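You operate a simulated robot arm through the tools that you are given. There is no shell and no other tool.

The job below is to be done with a simulated robot arm. You get a single attempt, and the scene is never put back.

JOB
Swap the shim in the cradle slot so the gap gauge reads 0.
Fine: free the red lever first and lock it last; the old shim goes into the empty stand slot. Where these are worked on the way, their far stop is far enough and under half their travel is too little: red lever.

Only the result counts: the job must be done as asked and must still hold three seconds after the hand-in. Knocking over, shifting, dropping, spilling or breaking anything else fails it.

ROBOT AND FRAMES
A 7-joint arm with a two-finger parallel gripper, fixed in place. Base frame: the origin is at the foot of the arm, x ahead of it, y to its left, z up; the work surface is at about z = 860. Readings come in mm, degrees, newtons and seconds.
Its first joint turns from -149.0 to 149.0 degrees. Payload 3.43 kg.
Tool frame: the origin (TCP) lies between the finger pads and is the grasp point; the fingertips stand 30 mm ahead of it; z points along the fingers, y is the line along which they close. Largest opening 94 mm; finger width 28, thickness 10; the body of the gripper, 50 by 96 mm, starts 55 mm behind the TCP.
Orientation is that of the tool frame in the base frame, as [roll, pitch, yaw] about the fixed x, y, z axes, in that order (R = Rz(yaw) Ry(pitch) Rx(roll)). With the fingers straight down and closing along the base's y, the tool's x points along the base's -x, its y along +y and its z along -z.

CONTROLS
- The arm moves only by the tool servo_tool. Its argument "motion" is a list of rows, each a list of 3 entries, a list of its own where there are three numbers: the shift along the tool's x, y, z in mm, then the turn, a rotation vector about the tool's x, y, z in degrees, then the opening in per cent of the stroke, from 0 (shut) to 100 (fully open). In form: [[[tx, ty, tz], [ax, ay, az], hand], ...]. A call has 1 to 20 rows; each row shifts and turns the commanded pose from where the row before left it, along the tool's axes as they then stand. Each row takes 0.2 s and may step no farther than 50 mm and 8.6 degrees from the row before; otherwise, or with a gripper value out of range, the whole call is refused. Where a pose cannot be reached the arm comes as near as it can. A force on the tool above 40 N (or 10 N above the force at the start of the call, whichever is more), or a blocked arm, ends the call early, and 0.2 s more pass. The fingers move at their own pace (about 45 mm/s each) and stop on an object; they squeeze with about 37 N. The grip force told is the motor's: it shows also when the fingers shut on nothing. Time passes only in rows, and 0.2 s behind the last, so rows that do not move let the fingers close. The reply holds the time, the measured pose of the TCP, the force on the tool along the base axes, the opening and the grip force, in the units named above and with some noise, with the torque about the TCP (base axes, N m) and any sound that the robot's microphone picked up.
- Cameras (640 x 400 px; columns grow to the right, rows downward): "scene" is fixed at [400.2, 649.8, 1481]; the picture's right is [0.40, 0.92, 0.00], its down [0.51, -0.22, -0.83] and it looks along [-0.76, 0.33, -0.55] (base axes); focal length 255 px, centre (320, 200). "wrist" rides on the gripper at [76, 14, -102] in the tool frame; the picture's right is [-0.18, 0.98, 0.00], its down [-0.75, -0.14, -0.64] and it looks along [-0.63, -0.12, 0.77] (tool axes); focal length 243 px, centre (320, 200). There is no depth. A picture from a camera that has moved, and an enlarged one, comes with that camera's place and axes in the base frame and with its lens.
- camera(camera): a new picture of that camera. No time passes.
- enlarge(camera, box): a new picture of the part [left, top, right, bottom] of that camera's present view, enlarged. No time passes.
- close_job(): hands the job in; it is judged then, once.

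Places have to be worked out from the pictures, the camera data and where the tool is seen. Open the gripper and draw the arm clear of the work before you hand the job in, unless the task says otherwise.

The tools are called as a command line: name --argument value ..., lists and objects as JSON in quotes. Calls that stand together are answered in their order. servo_tool: Moves the arm, as the interface text tells. Its arguments: {"type":"object","properties":{"motion":{"type":"array","items":{"type":"array"}}},"required":["motion"]} The other tools are called the same way: camera (camera) takes a picture; enlarge (camera, box) takes an enlarged picture of a part of a camera's view; close_job () hands the job in.

At the start:

```text
time: 0.0
tool_pos: [-203.1, 966.6, 1267.2]
tool_rot: [180.0, -0.1, -180.0]
ft_force: [-0.4, 0.3, -0.7]
torque: [-0.05, -0.04, 0.02]
width: 93.8
gripper_force: 0.0
```

scene: 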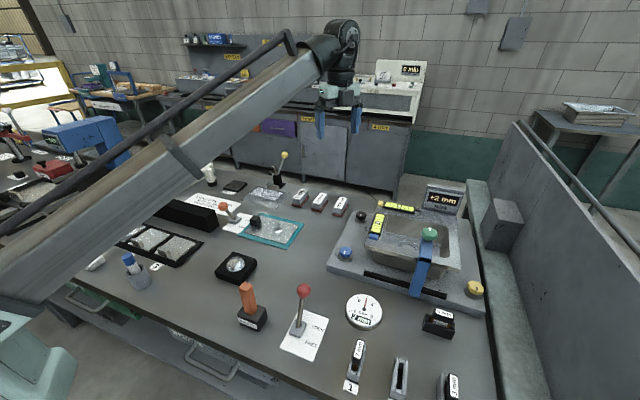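
wrist: 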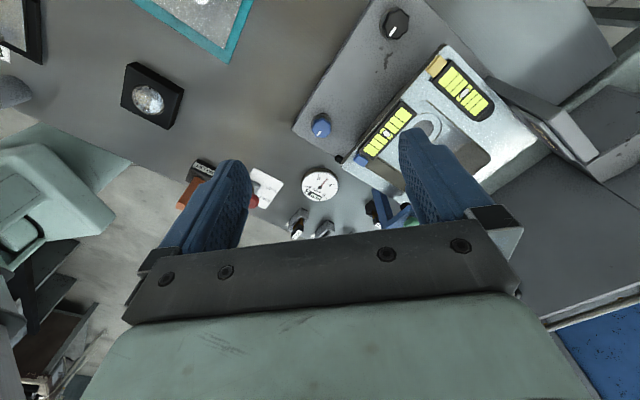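

I'll look closely at the work area first: gauge, cradle, shim stand, red lever.

enlarge --camera "scene" --box '[220, 260, 380, 360]'

enlarge --camera "scene" --box '[330, 280, 490, 400]'

enlarge --camera "scene" --box '[320, 170, 500, 310]'

enlarge --camera "scene" --box '[180, 140, 340, 260]'

```text
4.00 times, centred on (300, 310) of scene
camera zoom: at [400.2, 649.8, 1481.0], right [0.4, 0.92, 0.0], down [0.51, -0.22, -0.83], along [-0.76, 0.33, -0.55], focal length 1018 px, centre (400, -240)
```

zoom: 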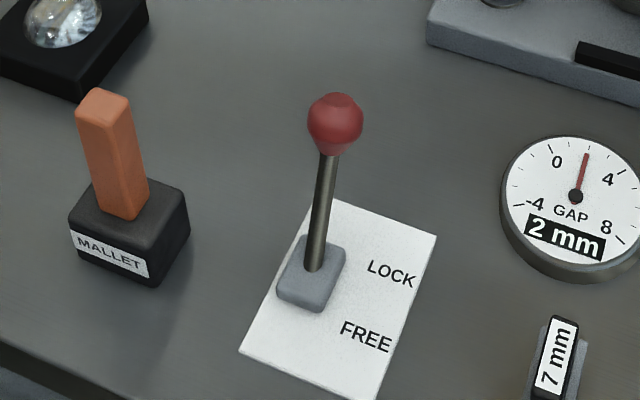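

```text
3.33 times, centred on (410, 340) of scene
camera zoom: at [400.2, 649.8, 1481.0], right [0.4, 0.92, 0.0], down [0.51, -0.22, -0.83], along [-0.76, 0.33, -0.55], focal length 849 px, centre (20, -267)
```

zoom: 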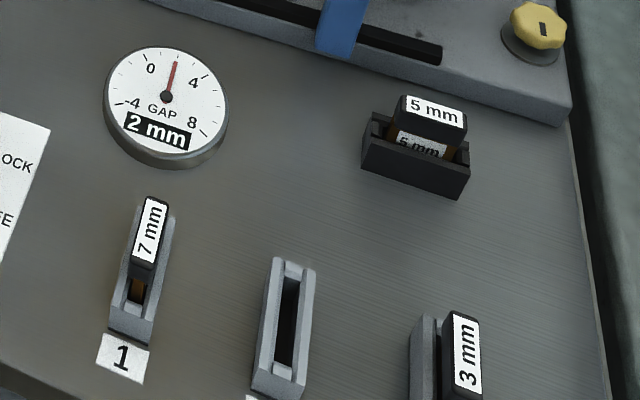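

```text
2.86 times, centred on (410, 240) of scene
camera zoom: at [400.2, 649.8, 1481.0], right [0.4, 0.92, 0.0], down [0.51, -0.22, -0.83], along [-0.76, 0.33, -0.55], focal length 728 px, centre (63, 86)
```

zoom: 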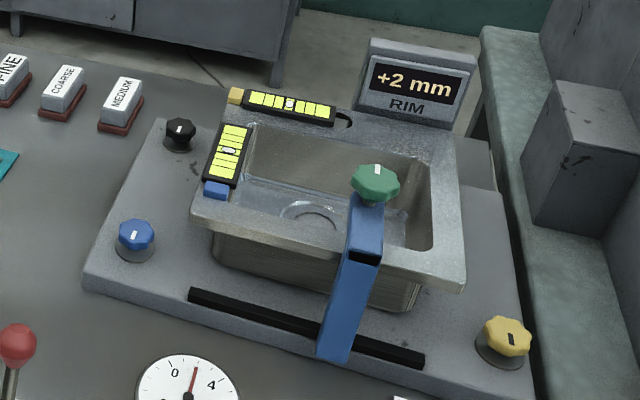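

```text
3.33 times, centred on (260, 200) of scene
camera zoom: at [400.2, 649.8, 1481.0], right [0.4, 0.92, 0.0], down [0.51, -0.22, -0.83], along [-0.76, 0.33, -0.55], focal length 849 px, centre (520, 200)
```

zoom: 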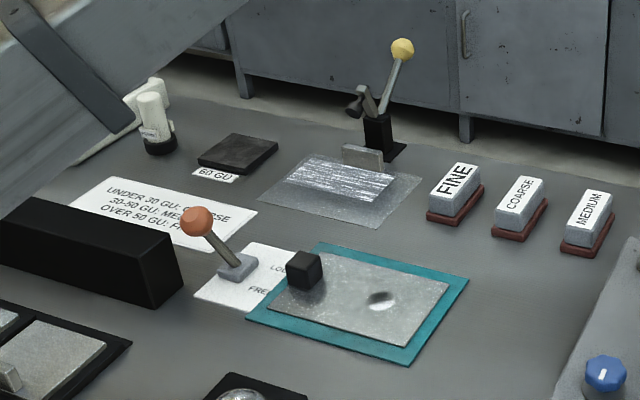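

The gap gauge reads +2 with the 5 mm shim in the black cradle, and the stand holds 7 mm in slot 1, nothing in slot 2 and 3 mm in slot 3. I move the wrist camera closer to measure cradle, stand and lever.

servo_tool --motion '[[[-36, 3, 20], [0, 0, 0], 100], [[-36, 3, 20], [0, 0, 0], 100], [[-36, 3, 20], [0, 0, 0], 100], [[-36, 3, 20], [0, 0, 0], 100], [[0, 0, 0], [0, 0, 0], 100]]'

camera --camera "wrist"

enlarge --camera "scene" --box '[410, 290, 490, 340]'

enlarge --camera "scene" --box '[330, 330, 470, 400]'

```text
time: 1.2
tool_pos: [-58.5, 979.4, 1187.4]
tool_rot: [180.0, 0.0, 180.0]
ft_force: [0.7, -0.3, 0.2]
torque: [0.01, -0.02, 0.0]
width: 94.0
gripper_force: 0.1
```

```text
taken
camera wrist: at [-135.2, 992.6, 1289.2], right [0.18, 0.98, 0.0], down [0.75, -0.14, 0.64], along [0.63, -0.12, -0.77], focal length 243 px, centre (320, 200)
```

wrist: 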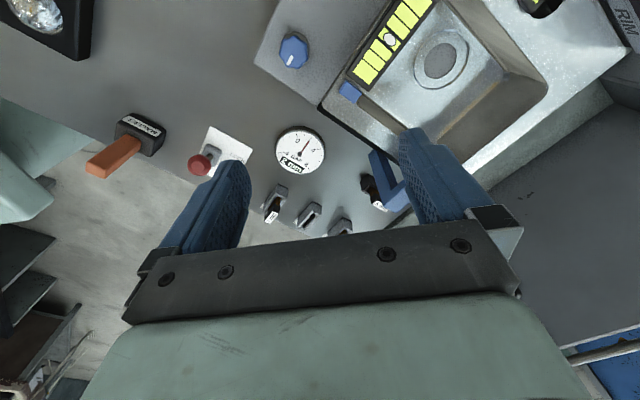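

```text
8.00 times, centred on (450, 315) of scene
camera zoom: at [400.2, 649.8, 1481.0], right [0.4, 0.92, 0.0], down [0.51, -0.22, -0.83], along [-0.76, 0.33, -0.55], focal length 2037 px, centre (-720, -720)
```

zoom: 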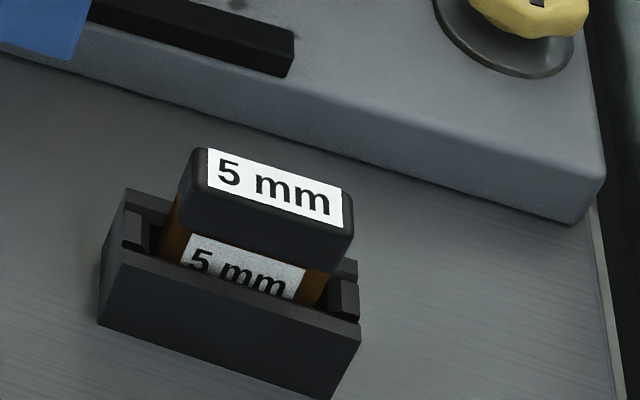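

```text
4.57 times, centred on (400, 365) of scene
camera zoom: at [400.2, 649.8, 1481.0], right [0.4, 0.92, 0.0], down [0.51, -0.22, -0.83], along [-0.76, 0.33, -0.55], focal length 1164 px, centre (-46, -554)
```

zoom: 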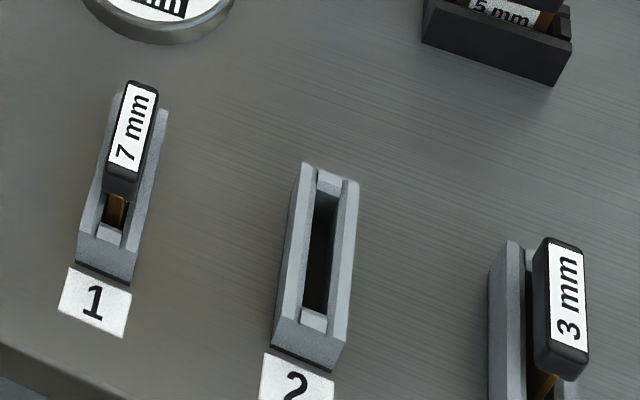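

The shims are thin plates with black caps; the lever stands toward LOCK. I zoom the wrist view for stereo measuring.

enlarge --camera "wrist" --box '[340, 150, 420, 200]'

enlarge --camera "wrist" --box '[255, 175, 351, 235]'

enlarge --camera "wrist" --box '[176, 120, 256, 170]'

```text
8.00 times, centred on (380, 175) of wrist
camera zoom: at [-135.2, 992.6, 1289.2], right [0.18, 0.98, 0.0], down [0.75, -0.14, 0.64], along [0.63, -0.12, -0.77], focal length 1941 px, centre (-160, 400)
```

zoom: 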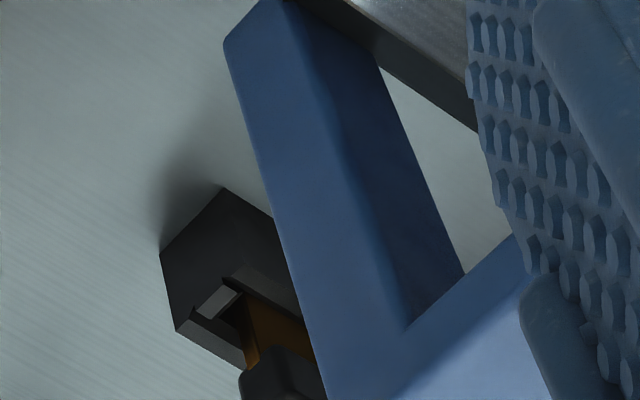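

```text
6.67 times, centred on (303, 205) of wrist
camera zoom: at [-135.2, 992.6, 1289.2], right [0.18, 0.98, 0.0], down [0.75, -0.14, 0.64], along [0.63, -0.12, -0.77], focal length 1618 px, centre (433, 167)
```

zoom: 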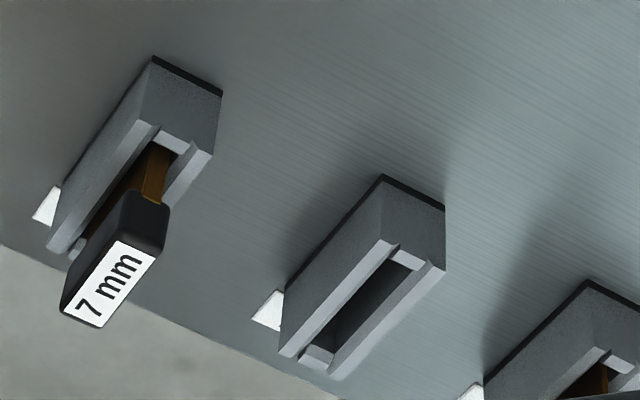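

```text
8.00 times, centred on (216, 145) of wrist
camera zoom: at [-135.2, 992.6, 1289.2], right [0.18, 0.98, 0.0], down [0.75, -0.14, 0.64], along [0.63, -0.12, -0.77], focal length 1941 px, centre (1152, 640)
```

zoom: 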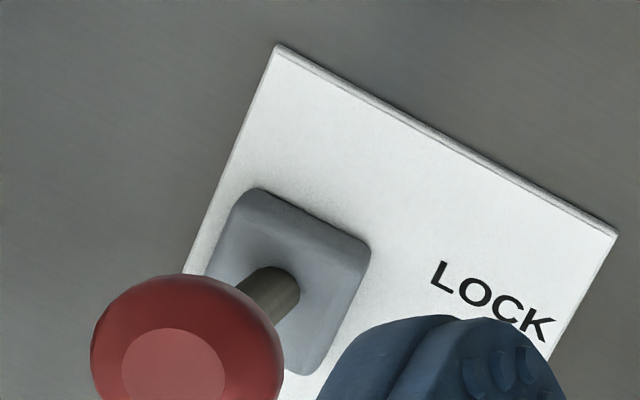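

Stereo gives: red ball ≈ (27, 770, 960), lever pivot ≈ (59, 741, 872), stand slot 1 ≈ (186, 831), slot 2 ≈ (250, 894), cradle ≈ (197, 1054), everything turned about 45°. I go above the red lever and turn the hand so the fingers close across the lever's swing.

servo_tool --motion '[[[-17, -42, 12], [0, 0, 0], 100], [[-17, -42, 12], [0, 0, 0], 100], [[-17, -42, 12], [0, 0, 0], 100], [[-17, -42, 12], [0, 0, 0], 100], [[-17, -42, 12], [0, 0, 0], 100], [[0, 0, 0], [0, 0, 7.5], 100], [[0, 0, 0], [0, 0, 7.5], 100], [[0, 0, 0], [0, 0, 7.5], 100], [[0, 0, 0], [0, 0, 7.5], 100], [[0, 0, 0], [0, 0, 7.5], 100], [[0, 0, 0], [0, 0, 7.5], 100], [[0, 0, 0], [0, 0, 0], 100]]'

camera --camera "wrist"

camera --camera "scene"

```text
time: 3.8
tool_pos: [25.5, 767.4, 1126.5]
tool_rot: [179.9, -0.1, 134.9]
ft_force: [0.8, -0.1, 0.5]
torque: [0.03, 0.03, 0.02]
width: 94.2
gripper_force: 0.1
```

```text
taken
camera wrist: at [-18.2, 833.3, 1228.8], right [0.83, 0.56, 0.0], down [0.43, -0.63, 0.64], along [0.36, -0.53, -0.77], focal length 243 px, centre (320, 200)
```

wrist: 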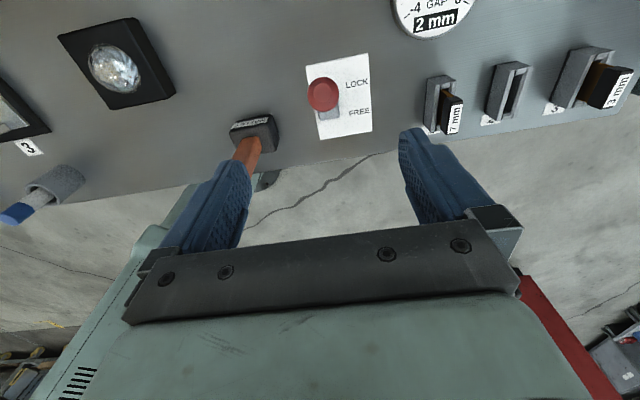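

```text
taken
```

scene: 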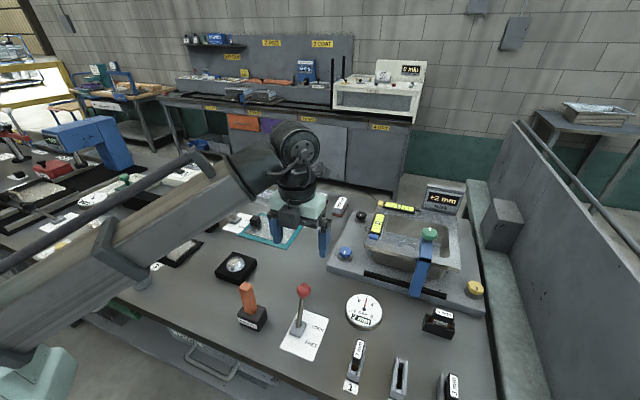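

Good pose, the lever is clearly visible. I zoom for precise ball and slot positions.

enlarge --camera "wrist" --box '[280, 45, 400, 145]'

enlarge --camera "wrist" --box '[410, 40, 570, 140]'

```text
4.00 times, centred on (340, 95) of wrist
camera zoom: at [-18.2, 833.3, 1228.8], right [0.83, 0.56, 0.0], down [0.43, -0.63, 0.64], along [0.36, -0.53, -0.77], focal length 970 px, centre (240, 620)
```

zoom: 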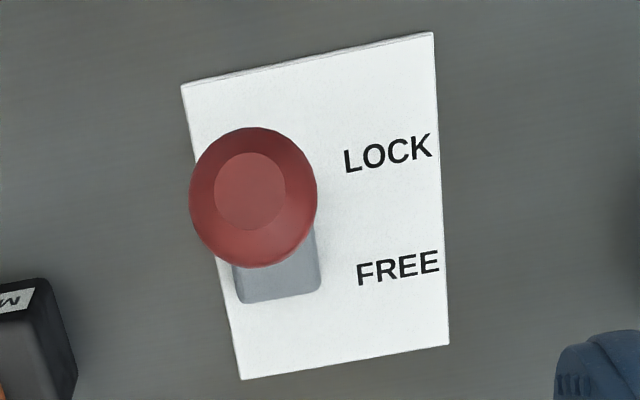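

```text
4.00 times, centred on (490, 90) of wrist
camera zoom: at [-18.2, 833.3, 1228.8], right [0.83, 0.56, 0.0], down [0.43, -0.63, 0.64], along [0.36, -0.53, -0.77], focal length 970 px, centre (-360, 640)
```

zoom: 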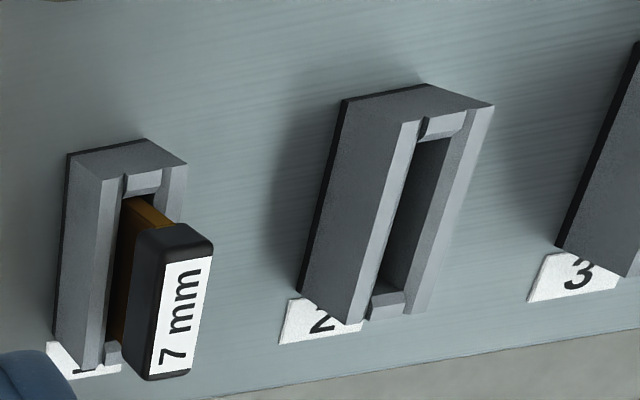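

Stereo agrees on the ball at (28, 770, 960), and the swing runs along (0.71, −0.71). I lower the open hand over the ball and grip it.

servo_tool --motion '[[[0, 3.6, 41], [0, 0, 0], 100], [[0, 0, 41], [0, 0, 0], 100], [[0, 0, 41], [0, 0, 0], 100], [[0, 0, 41], [0, 0, 0], 100], [[0, 0, 0], [0, 0, 0], 100], [[0, 0, 0], [0, 0, 0], 20], [[0, 0, 0], [0, 0, 0], 20], [[0, 0, 0], [0, 0, 0], 20], [[0, 0, 0], [0, 0, 0], 20], [[0, 0, 0], [0, 0, 0], 20]]'

camera --camera "wrist"

enlarge --camera "scene" --box '[220, 220, 380, 360]'

```text
time: 6.0
tool_pos: [29.0, 769.4, 962.7]
tool_rot: [179.9, 0.0, 135.0]
ft_force: [1.7, -1.9, -1.6]
torque: [-0.06, -0.03, 0.0]
width: 33.2
gripper_force: 41.3
```

```text
taken
camera wrist: at [-15.1, 834.4, 1064.8], right [0.83, 0.56, 0.0], down [0.43, -0.63, 0.64], along [0.36, -0.53, -0.77], focal length 243 px, centre (320, 200)
```

wrist: 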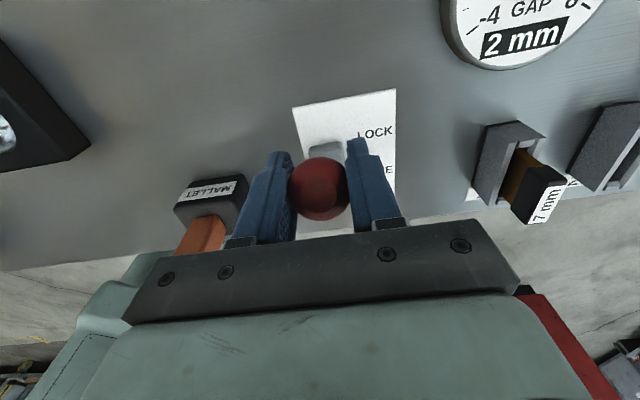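

```text
2.86 times, centred on (300, 290) of scene
camera zoom: at [400.2, 649.8, 1481.0], right [0.4, 0.92, 0.0], down [0.51, -0.22, -0.83], along [-0.76, 0.33, -0.55], focal length 728 px, centre (377, -57)
```

zoom: 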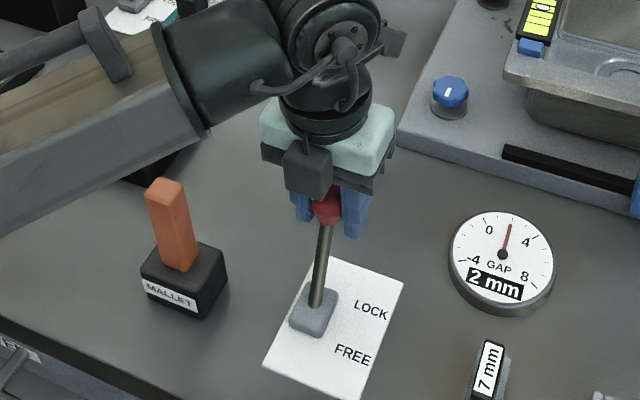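

The ball is held (33 mm). I swing it along the arc toward FREE.

servo_tool --motion '[[[-10.6, 0, -4.6], [0, 0, 0], 20], [[-11, 0, -3.3], [0, 0, 0], 20], [[-11.2, 0, -1.9], [0, 0, 0], 20], [[-11.5, 0, -0.7], [0, 0, 0], 20], [[-11.5, 0, 0.7], [0, 0, 0], 20], [[-11.2, 0, 1.9], [0, 0, 0], 20], [[-11, 0, 3.3], [0, 0, 0], 20], [[-10.6, 0, 4.6], [0, 0, 0], 20], [[0, 0, 0], [0, 0, 0], 20]]'

camera --camera "wrist"

enlarge --camera "scene" --box '[220, 220, 380, 360]'

```text
time: 8.0
tool_pos: [91.7, 707.9, 961.9]
tool_rot: [-179.9, 0.1, 135.0]
ft_force: [-4.6, 12.6, -4.0]
torque: [0.77, 0.58, -0.01]
width: 33.1
gripper_force: 45.1
```

```text
taken
camera wrist: at [46.7, 772.5, 1064.0], right [0.83, 0.56, 0.0], down [0.43, -0.63, 0.64], along [0.36, -0.53, -0.77], focal length 243 px, centre (320, 200)
```

wrist: 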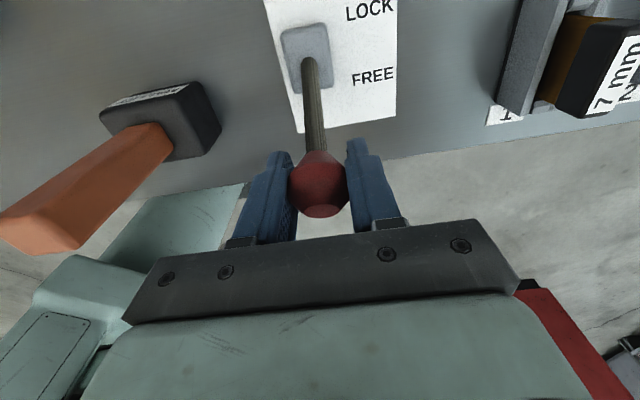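

```text
2.86 times, centred on (300, 290) of scene
camera zoom: at [400.2, 649.8, 1481.0], right [0.4, 0.92, 0.0], down [0.51, -0.22, -0.83], along [-0.76, 0.33, -0.55], focal length 728 px, centre (377, -57)
```

zoom: 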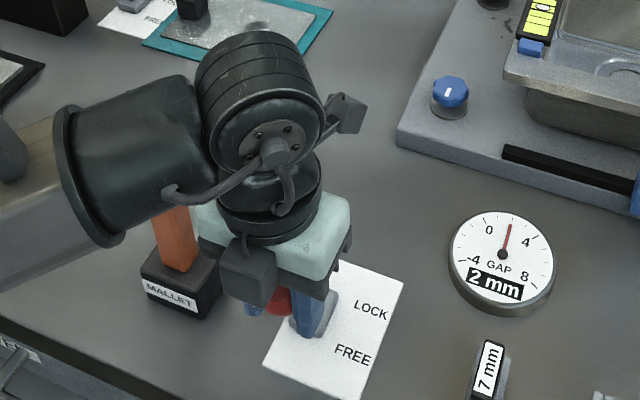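

The lever is at the FREE side, with about 12 N of resistance at the stop. I release it, rise and check that it stays.

servo_tool --motion '[[[0, 0, 0], [0, 0, 0], 70], [[0, 0, 0], [0, 0, 0], 70], [[0, 0, 0], [0, 0, 0], 70], [[0, 0, -30], [0, 0, 0], 70], [[0, 0, -40], [0, 0, 0], 70], [[0, 0, -40], [0, 0, 0], 70], [[0, 0, -40], [0, 0, 0], 70], [[-5, 35, -20], [0, 0, 0], 100], [[-5, 35, 0], [0, 0, 0], 100]]'

camera --camera "wrist"

camera --camera "scene"

```text
time: 10.0
tool_pos: [149.1, 750.4, 1133.4]
tool_rot: [-180.0, 0.0, 135.0]
ft_force: [0.4, -1.0, -0.3]
torque: [0.0, 0.01, -0.01]
width: 93.9
gripper_force: 0.1
```

```text
taken
camera wrist: at [104.8, 814.8, 1235.6], right [0.82, 0.57, 0.0], down [0.43, -0.63, 0.64], along [0.36, -0.53, -0.77], focal length 243 px, centre (320, 200)
```

wrist: 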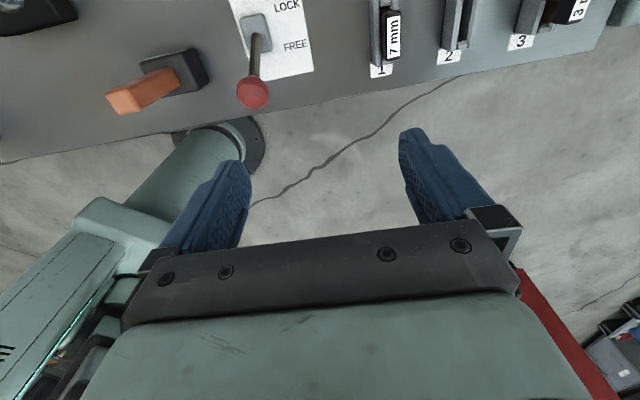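

```text
taken
```

scene: 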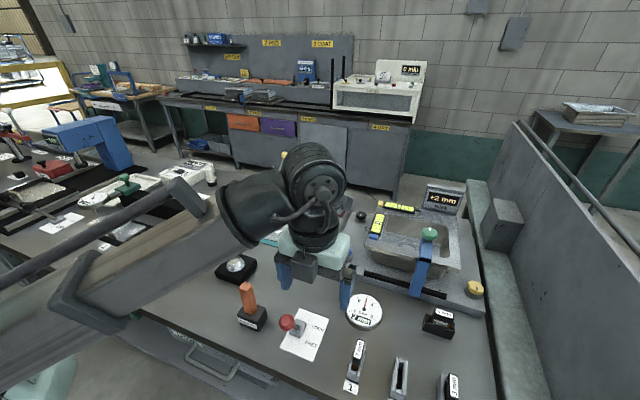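

The lever stays at FREE. Next I go up over toward the cradle and turn the hand by 90°, for a clear view of the cradle and to test reach.

servo_tool --motion '[[[24.6, 34.8, -9.4], [0, 0, 0], 100], [[24.6, 34.8, -9.4], [0, 0, 0], 100], [[24.6, 34.8, -9.4], [0, 0, 0], 100], [[24.6, 34.8, -9.4], [0, 0, 0], 100], [[24.6, 34.8, -9.4], [0, 0, 0], 100], [[0, 0, 0], [0, 0, 7.5], 100], [[0, 0, 0], [0, 0, 7.5], 100], [[0, 0, 0], [0, 0, 7.5], 100], [[0, 0, 0], [0, 0, 7.5], 100], [[0, 0, 0], [0, 0, 7.5], 100], [[0, 0, 0], [0, 0, 7.5], 100], [[0, 0, 0], [0, 0, 7.5], 100], [[0, 0, 0], [0, 0, 7.5], 100], [[0, 0, 0], [0, 0, 7.5], 100], [[0, 0, 0], [0, 0, 7.5], 100], [[0, 0, 0], [0, 0, 7.5], 100], [[0, 0, 0], [0, 0, 7.5], 100], [[0, 0, 0], [0, 0, 0], 100]]'

camera --camera "wrist"

camera --camera "scene"

```text
time: 13.8
tool_pos: [183.1, 961.5, 1180.2]
tool_rot: [-180.0, 0.0, 89.9]
ft_force: [-0.5, -0.2, 0.0]
torque: [0.02, -0.01, 0.0]
width: 94.0
gripper_force: 0.0
out of reach, approached as far as the arm can: row 12, 13, 14, 15, 16, 17
```

```text
taken
camera wrist: at [197.0, 1037.8, 1282.2], right [0.98, -0.18, 0.0], down [-0.14, -0.75, 0.64], along [-0.12, -0.63, -0.77], focal length 243 px, centre (320, 200)
```

wrist: 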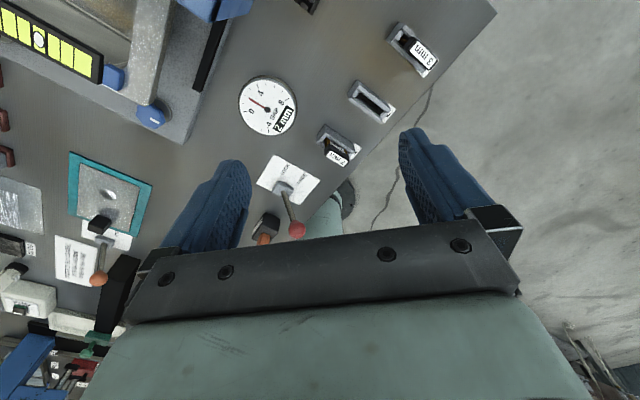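

```text
taken
```

scene: 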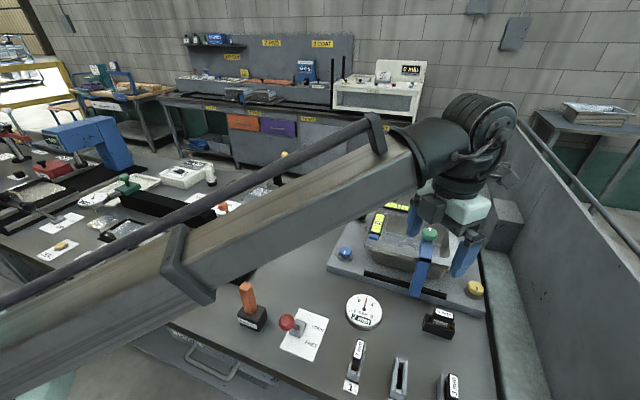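

Yaw stops near 90° here (a joint limit), so I turn the other way, which lets me reach the cradle orientation from the opposite side. First I turn back and check the heading.

servo_tool --motion '[[[0, 0, 0], [0, 0, -7.5], 100], [[0, 0, 0], [0, 0, -7.5], 100], [[0, 0, 0], [0, 0, -7.5], 100], [[0, 0, 0], [0, 0, -7.5], 100], [[0, 0, 0], [0, 0, -7.5], 100], [[0, 0, 0], [0, 0, -7.5], 100], [[0, 0, 0], [0, 0, 0], 100]]'

```text
time: 15.4
tool_pos: [182.6, 961.2, 1179.7]
tool_rot: [-180.0, 0.0, 135.1]
ft_force: [-0.3, 0.8, -1.1]
torque: [0.0, 0.0, 0.0]
width: 94.0
gripper_force: 0.1
```

The heading is now 135°. I turn on to 225° (the cradle orientation, tool x toward the arm).

servo_tool --motion '[[[0, 0, 0], [0, 0, -7.5], 100], [[0, 0, 0], [0, 0, -7.5], 100], [[0, 0, 0], [0, 0, -7.5], 100], [[0, 0, 0], [0, 0, -7.5], 100], [[0, 0, 0], [0, 0, -7.5], 100], [[0, 0, 0], [0, 0, -7.5], 100], [[0, 0, 0], [0, 0, -7.5], 100], [[0, 0, 0], [0, 0, -7.5], 100], [[0, 0, 0], [0, 0, -7.5], 100], [[0, 0, 0], [0, 0, -7.5], 100], [[0, 0, 0], [0, 0, -7.5], 100], [[0, 0, 0], [0, 0, -7.5], 100], [[0, 0, 0], [0, 0, 0], 100]]'

camera --camera "wrist"

camera --camera "scene"

```text
time: 18.2
tool_pos: [183.3, 959.7, 1179.5]
tool_rot: [179.9, -0.1, -134.9]
ft_force: [0.5, 0.4, 0.0]
torque: [0.0, 0.01, 0.0]
width: 94.1
gripper_force: 0.0
```

```text
taken
camera wrist: at [119.1, 917.3, 1282.2], right [-0.57, 0.82, 0.0], down [0.63, 0.43, 0.64], along [0.53, 0.36, -0.77], focal length 243 px, centre (320, 200)
```

wrist: 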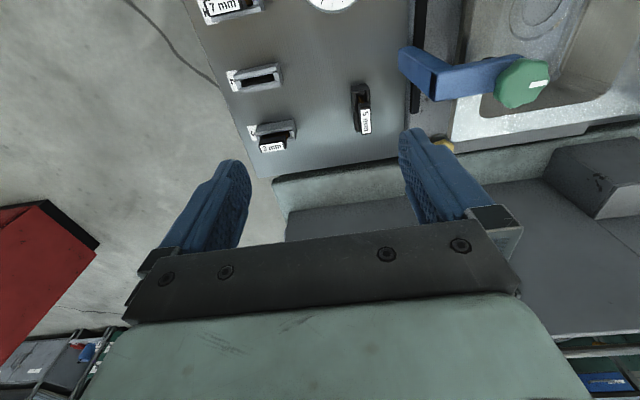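

```text
taken
```

scene: 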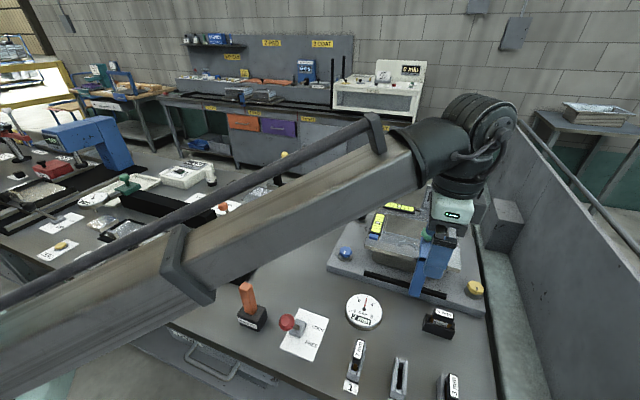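

Excellent view: cradle with the 5 mm shim, unobstructed. I zoom in for its exact place and the clamp's place.

enlarge --camera "wrist" --box '[320, 70, 416, 150]'

enlarge --camera "wrist" --box '[390, 20, 560, 130]'

enlarge --camera "wrist" --box '[200, 0, 328, 80]'

enlarge --camera "wrist" --box '[210, 50, 322, 170]'

```text
5.00 times, centred on (368, 110) of wrist
camera zoom: at [119.1, 917.3, 1282.2], right [-0.57, 0.82, 0.0], down [0.63, 0.43, 0.64], along [0.53, 0.36, -0.77], focal length 1213 px, centre (80, 650)
```

zoom: 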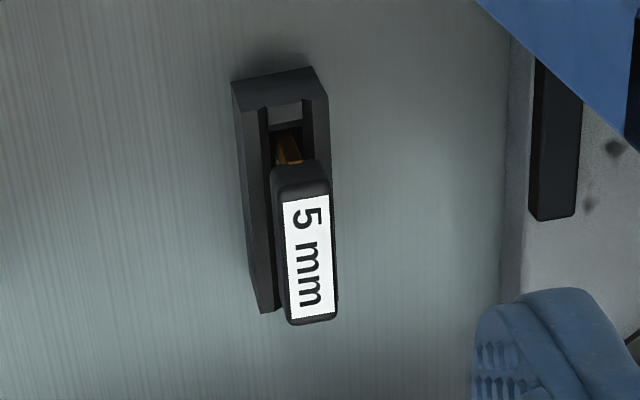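

```text
3.64 times, centred on (475, 75) of wrist
camera zoom: at [119.1, 917.3, 1282.2], right [-0.57, 0.82, 0.0], down [0.63, 0.43, 0.64], along [0.53, 0.36, -0.77], focal length 882 px, centre (-244, 654)
```

zoom: 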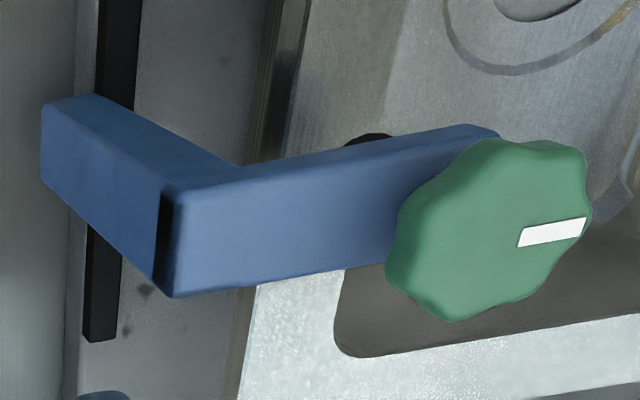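

```text
5.00 times, centred on (264, 40) of wrist
camera zoom: at [119.1, 917.3, 1282.2], right [-0.57, 0.82, 0.0], down [0.63, 0.43, 0.64], along [0.53, 0.36, -0.77], focal length 1213 px, centre (600, 1000)
```

zoom: 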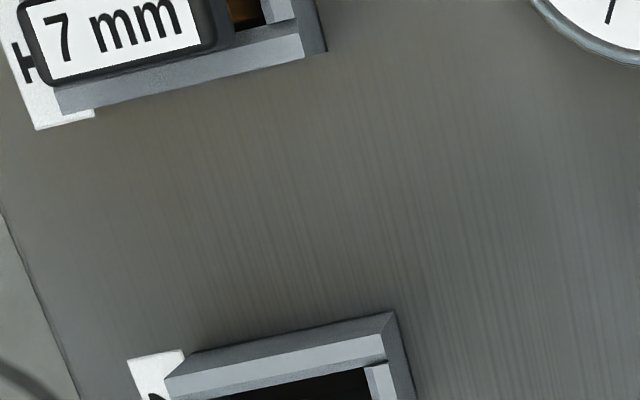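

```text
3.33 times, centred on (266, 110) of wrist
camera zoom: at [119.1, 917.3, 1282.2], right [-0.57, 0.82, 0.0], down [0.63, 0.43, 0.64], along [0.53, 0.36, -0.77], focal length 809 px, centre (500, 500)
```

zoom: 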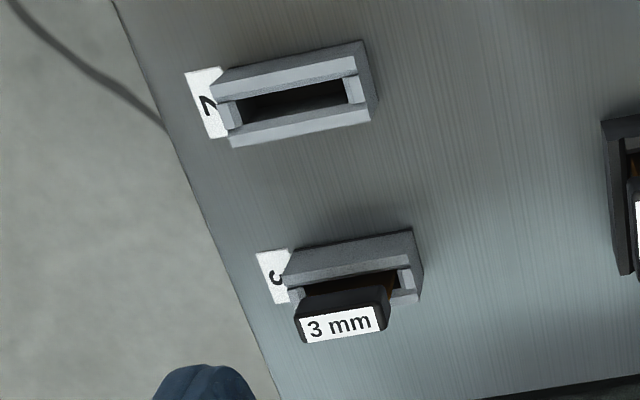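

The cradle shim centre is at (198, 1054.5), cap top z ≈ 931, slot along (0.71, 0.71); the blue clamp post stands about 58 mm behind it. I test vertical reach above the cradle at a safe height.

servo_tool --motion '[[[-25.8, 18.9, 26.7], [0, 0, 0], 80], [[-25.8, 18.9, 26.7], [0, 0, 0], 80], [[-25.8, 18.9, 26.7], [0, 0, 0], 80], [[0, 0, 0], [0, 0, 0], 80]]'

```text
time: 19.2
tool_pos: [199.0, 1056.8, 1099.1]
tool_rot: [-179.9, 0.0, -135.1]
ft_force: [-0.4, -0.1, 0.4]
torque: [0.03, -0.01, -0.01]
width: 75.1
gripper_force: 0.1
```

That point is reachable while vertical. I take a close picture to refine alignment and then descend gradually.

servo_tool --motion '[[[1, -0.5, 40], [0, 0, 0], 80], [[1, -0.5, 40], [0, 0, 0], 80], [[0, 0, 0], [0, 0, 0], 80]]'

camera --camera "wrist"

camera --camera "scene"

```text
time: 20.0
tool_pos: [195.8, 1054.7, 1018.1]
tool_rot: [-179.9, 0.0, -134.9]
ft_force: [-1.2, -0.1, -0.2]
torque: [0.01, -0.02, -0.02]
width: 75.1
gripper_force: 0.1
```

```text
taken
camera wrist: at [132.2, 1011.3, 1120.8], right [-0.56, 0.83, 0.0], down [0.63, 0.43, 0.64], along [0.53, 0.36, -0.77], focal length 243 px, centre (320, 200)
```

wrist: 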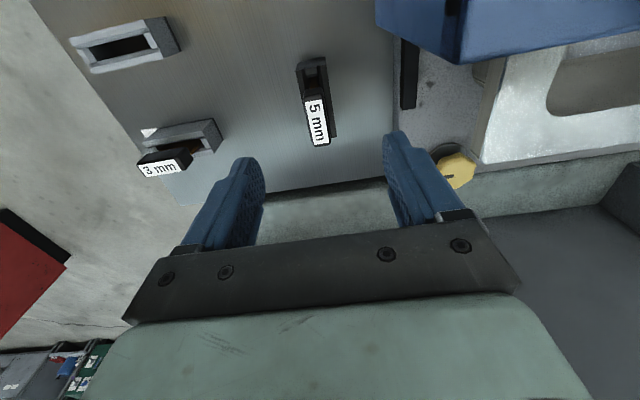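

```text
taken
```

scene: 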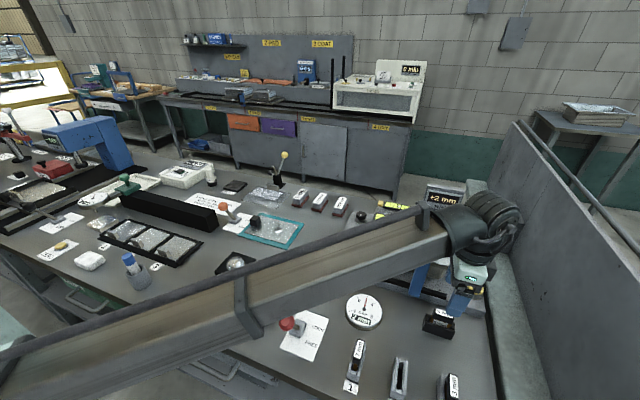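

Still fine while vertical at z = 1018. I zoom on the cap for a final alignment check.

enlarge --camera "wrist" --box '[280, 45, 360, 155]'

enlarge --camera "scene" --box '[400, 240, 500, 350]'

```text
3.64 times, centred on (320, 100) of wrist
camera zoom: at [132.2, 1011.3, 1120.8], right [-0.56, 0.83, 0.0], down [0.63, 0.43, 0.64], along [0.53, 0.36, -0.77], focal length 882 px, centre (320, 564)
```

zoom: 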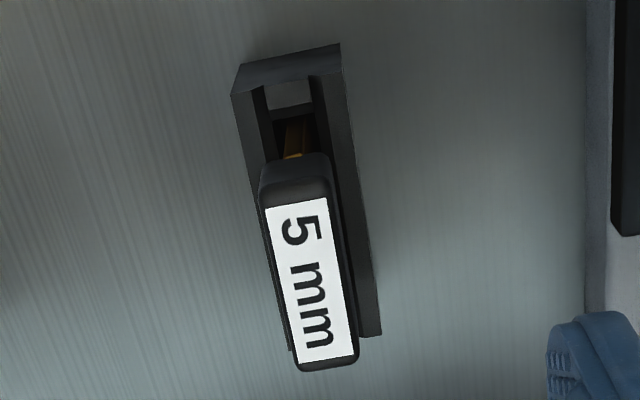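

```text
3.64 times, centred on (450, 295) of scene
camera zoom: at [400.2, 649.8, 1481.0], right [0.4, 0.92, 0.0], down [0.51, -0.22, -0.83], along [-0.76, 0.33, -0.55], focal length 926 px, centre (-153, -146)
```

zoom: 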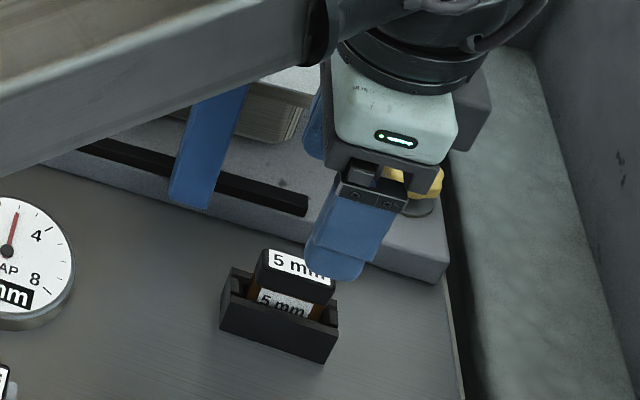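

The cap measures at (197.3, 1054.2). I descend to TCP z ≈ 926 around the cap and close gently.

servo_tool --motion '[[[-0.8, -1.3, 31], [0, 0, 0], 80], [[0, 0, 31], [0, 0, 0], 80], [[0, 0, 25], [0, 0, 0], 80], [[0, 0, 0], [0, 0, 0], 80]]'

camera --camera "wrist"

enlarge --camera "scene" --box '[400, 240, 500, 350]'

```text
time: 21.0
tool_pos: [199.6, 1051.9, 931.8]
tool_rot: [-180.0, 0.1, -135.1]
ft_force: [0.7, -0.6, -0.5]
torque: [-0.03, 0.0, -0.01]
width: 75.0
gripper_force: 0.1
```

```text
taken
camera wrist: at [135.6, 1008.0, 1033.3], right [-0.56, 0.83, 0.0], down [0.63, 0.43, 0.64], along [0.53, 0.36, -0.77], focal length 243 px, centre (320, 200)
```

wrist: 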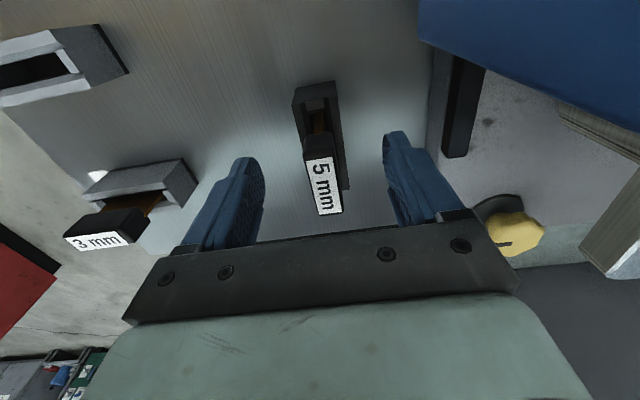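

```text
3.64 times, centred on (450, 295) of scene
camera zoom: at [400.2, 649.8, 1481.0], right [0.4, 0.92, 0.0], down [0.51, -0.22, -0.83], along [-0.76, 0.33, -0.55], focal length 926 px, centre (-153, -146)
```

zoom: 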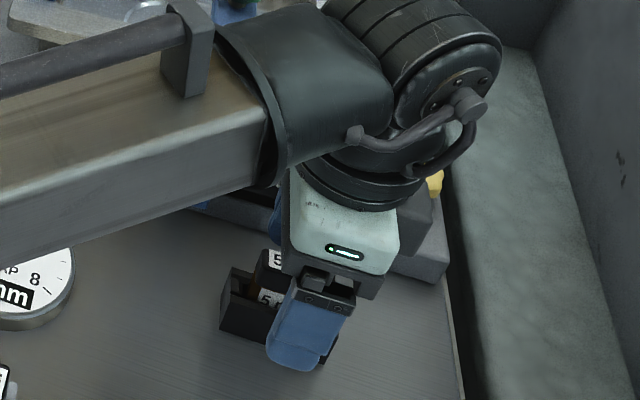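

The cap sits about 3 mm toward tool +y of the hand's centre. I correct that, lower 5 mm and close on it.

servo_tool --motion '[[[0.5, 2.8, 2], [0, 0, 0], 80], [[0, 0, 3.5], [0, 0, 0], 80], [[0, 0, 0], [0, 0, 0], 40], [[0, 0, 0], [0, 0, 0], 30], [[0, 0, 0], [0, 0, 0], 5], [[0, 0, 0], [0, 0, 0], 5], [[0, 0, 0], [0, 0, 0], 5], [[0, 0, 0], [0, 0, 0], 5]]'

camera --camera "wrist"

enlarge --camera "scene" --box '[400, 240, 500, 350]'

```text
time: 22.8
tool_pos: [196.6, 1054.3, 925.6]
tool_rot: [180.0, 0.0, -135.0]
ft_force: [-0.1, 0.5, -0.8]
torque: [-0.01, -0.04, 0.01]
width: 19.6
gripper_force: 37.0
```

```text
taken
camera wrist: at [132.2, 1010.6, 1028.2], right [-0.56, 0.83, 0.0], down [0.63, 0.43, 0.64], along [0.53, 0.36, -0.77], focal length 243 px, centre (320, 200)
```

wrist: 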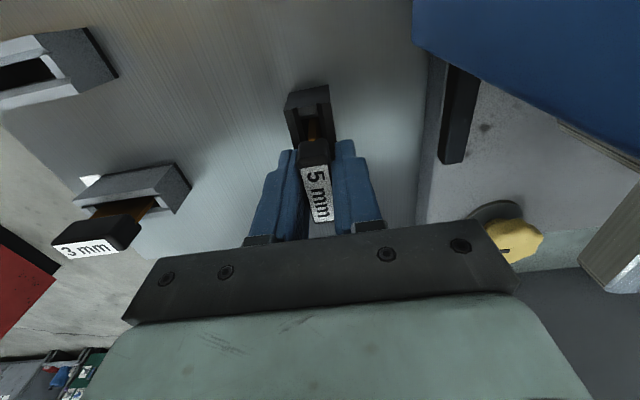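

```text
3.64 times, centred on (450, 295) of scene
camera zoom: at [400.2, 649.8, 1481.0], right [0.4, 0.92, 0.0], down [0.51, -0.22, -0.83], along [-0.76, 0.33, -0.55], focal length 926 px, centre (-153, -146)
```

zoom: 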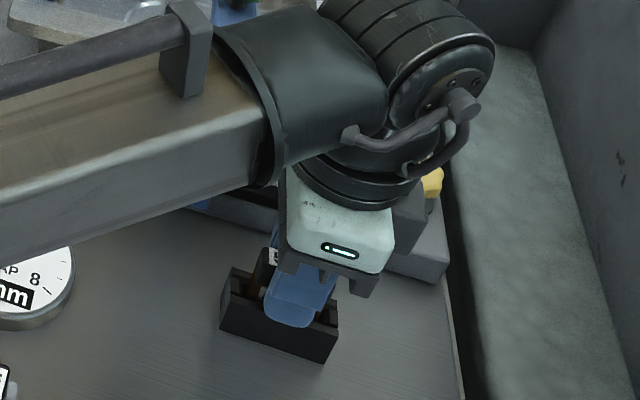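

The cap is gripped (19.6 mm wide). I lift straight up slowly.

servo_tool --motion '[[[0, 0, -5], [0, 0, 0], 5], [[0, 0, -10], [0, 0, 0], 5], [[0, 0, -10], [0, 0, 0], 5], [[0, 0, -15], [0, 0, 0], 5], [[0, 0, -25], [0, 0, 0], 5], [[0, 0, -35], [0, 0, 0], 5], [[0, 0, -40], [0, 0, 0], 5], [[0, 0, -30], [0, 0, 0], 5], [[0, 0, 0], [0, 0, 0], 5]]'

camera --camera "wrist"

camera --camera "scene"

```text
time: 24.8
tool_pos: [195.2, 1054.9, 1096.0]
tool_rot: [180.0, -0.1, -135.0]
ft_force: [0.2, 0.0, -1.1]
torque: [-0.02, 0.02, -0.01]
width: 19.4
gripper_force: 36.8
```

```text
taken
camera wrist: at [131.6, 1011.6, 1198.2], right [-0.56, 0.83, 0.0], down [0.63, 0.43, 0.64], along [0.53, 0.36, -0.77], focal length 243 px, centre (320, 200)
```

wrist: 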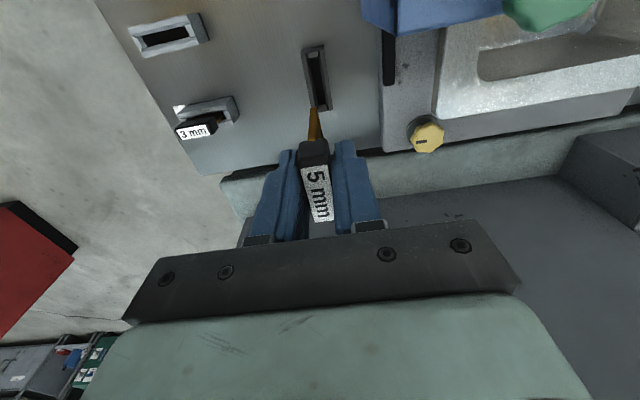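

```text
taken
```

scene: 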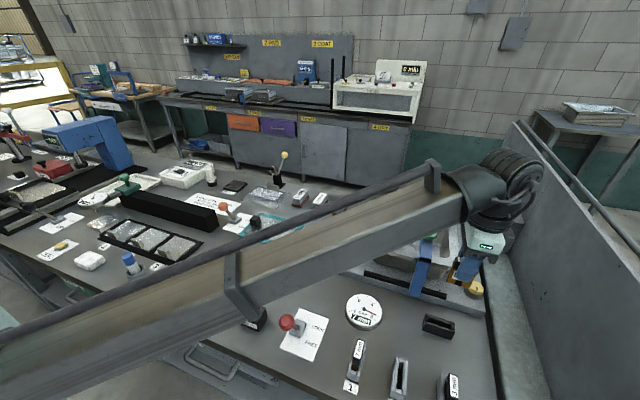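

The shim is out of the cradle. I check the dial, which should now show the bare gap, plus the shape of the held shim.

enlarge --camera "scene" --box '[330, 285, 400, 335]'

enlarge --camera "scene" --box '[420, 220, 520, 340]'

enlarge --camera "wrist" --box '[260, 30, 380, 160]'

enlarge --camera "wrist" --box '[110, 0, 230, 75]'

```text
8.00 times, centred on (365, 310) of scene
camera zoom: at [400.2, 649.8, 1481.0], right [0.4, 0.92, 0.0], down [0.51, -0.22, -0.83], along [-0.76, 0.33, -0.55], focal length 2037 px, centre (-40, -680)
```

zoom: 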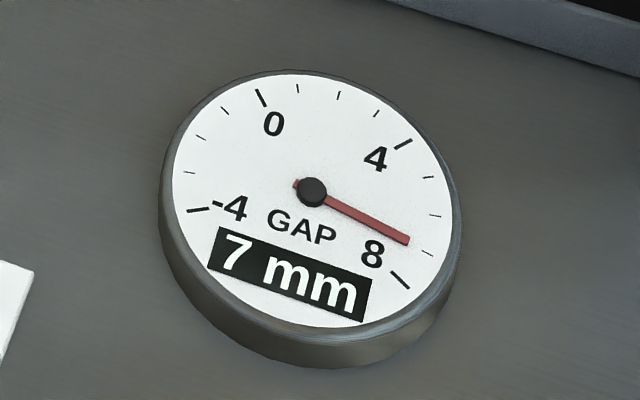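

```text
3.33 times, centred on (470, 280) of scene
camera zoom: at [400.2, 649.8, 1481.0], right [0.4, 0.92, 0.0], down [0.51, -0.22, -0.83], along [-0.76, 0.33, -0.55], focal length 849 px, centre (-180, -67)
```

zoom: 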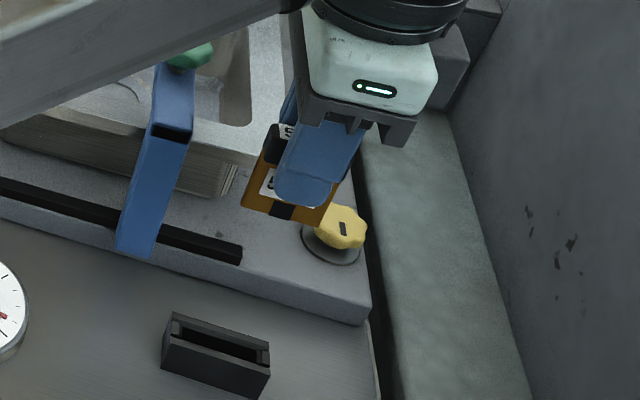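

```text
3.08 times, centred on (320, 95) of wrist
camera zoom: at [131.6, 1011.6, 1198.2], right [-0.56, 0.83, 0.0], down [0.63, 0.43, 0.64], along [0.53, 0.36, -0.77], focal length 746 px, centre (320, 523)
```

zoom: 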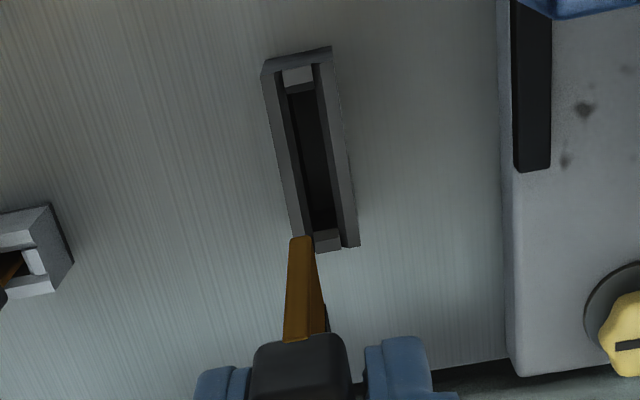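

```text
5.33 times, centred on (170, 38) of wrist
camera zoom: at [131.6, 1011.6, 1198.2], right [-0.56, 0.83, 0.0], down [0.63, 0.43, 0.64], along [0.53, 0.36, -0.77], focal length 1294 px, centre (1120, 1067)
```

zoom: 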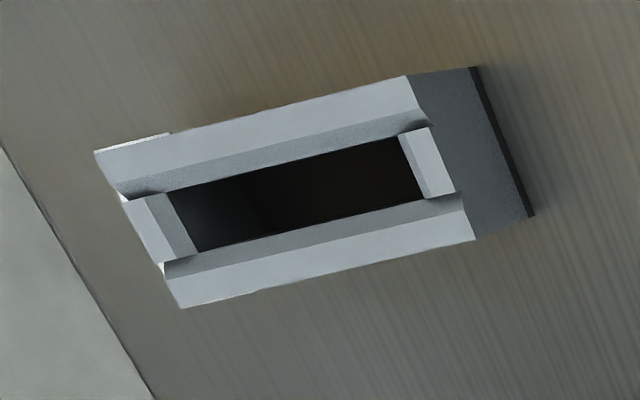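

The bare gap reads 7 mm, so the 7 mm shim is the right one. I carry the 5 mm shim over to empty slot 2, turning the hand by 90°.

servo_tool --motion '[[[18.4, -38.2, 4], [0, 0, 0], 5], [[18.4, -38.2, 4], [0, 0, 0], 5], [[18.4, -38.2, 4], [0, 0, 0], 5], [[18.4, -38.2, 4], [0, 0, 0], 5], [[0, 0, 0], [0, 0, 7.5], 5], [[0, 0, 0], [0, 0, 7.5], 5], [[0, 0, 0], [0, 0, 7.5], 5], [[0, 0, 0], [0, 0, 7.5], 5], [[0, 0, 0], [0, 0, 7.5], 5], [[0, 0, 0], [0, 0, 7.5], 5], [[0, 0, 0], [0, 0, 7.5], 5], [[0, 0, 0], [0, 0, 7.5], 5], [[0, 0, 0], [0, 0, 7.5], 5], [[0, 0, 0], [0, 0, 7.5], 5], [[0, 0, 0], [0, 0, 7.5], 5], [[0, 0, 0], [0, 0, 7.5], 5], [[0, 0, 0], [0, 0, 0], 5]]'

camera --camera "wrist"

camera --camera "scene"

```text
time: 28.4
tool_pos: [251.4, 895.4, 1081.5]
tool_rot: [-180.0, 0.0, 134.9]
ft_force: [0.0, -0.4, 0.0]
torque: [0.02, 0.01, 0.01]
width: 19.7
gripper_force: 36.6
```

```text
taken
camera wrist: at [208.3, 959.4, 1182.6], right [0.83, 0.56, 0.0], down [0.43, -0.63, 0.64], along [0.36, -0.53, -0.77], focal length 243 px, centre (320, 200)
```

wrist: 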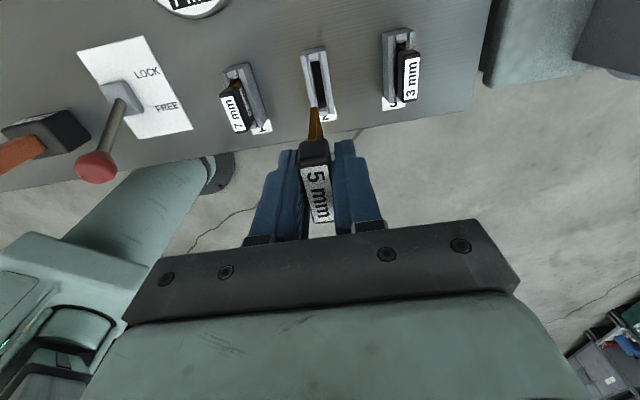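

```text
taken
```

scene: 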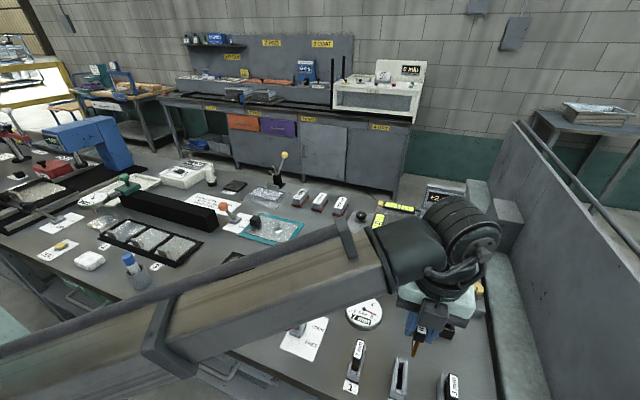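

I'm above slot 2; anything straight below the TCP should appear at column 320. I zoom to measure the remaining offset.

enlarge --camera "wrist" --box '[280, 40, 360, 150]'

enlarge --camera "scene" --box '[360, 290, 480, 400]'

```text
3.64 times, centred on (320, 95) of wrist
camera zoom: at [208.3, 959.4, 1182.6], right [0.83, 0.56, 0.0], down [0.43, -0.63, 0.64], along [0.36, -0.53, -0.77], focal length 882 px, centre (320, 582)
```

zoom: 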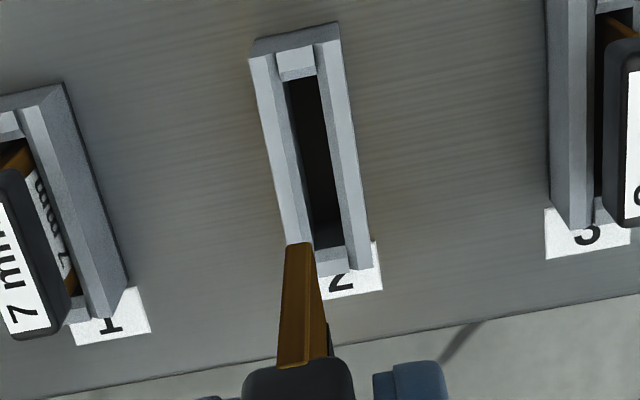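

```text
3.64 times, centred on (420, 345) of scene
camera zoom: at [400.2, 649.8, 1481.0], right [0.4, 0.92, 0.0], down [0.51, -0.22, -0.83], along [-0.76, 0.33, -0.55], focal length 926 px, centre (-44, -327)
```

zoom: 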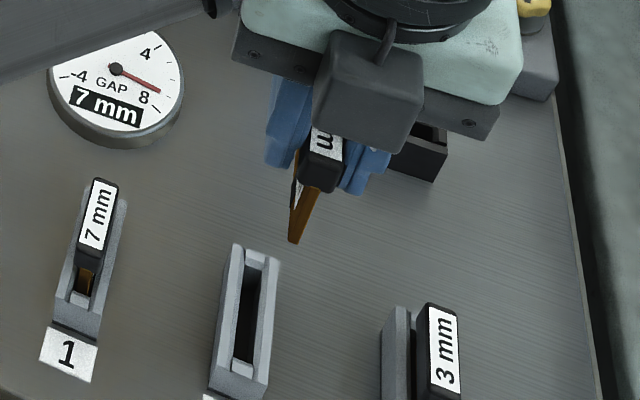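

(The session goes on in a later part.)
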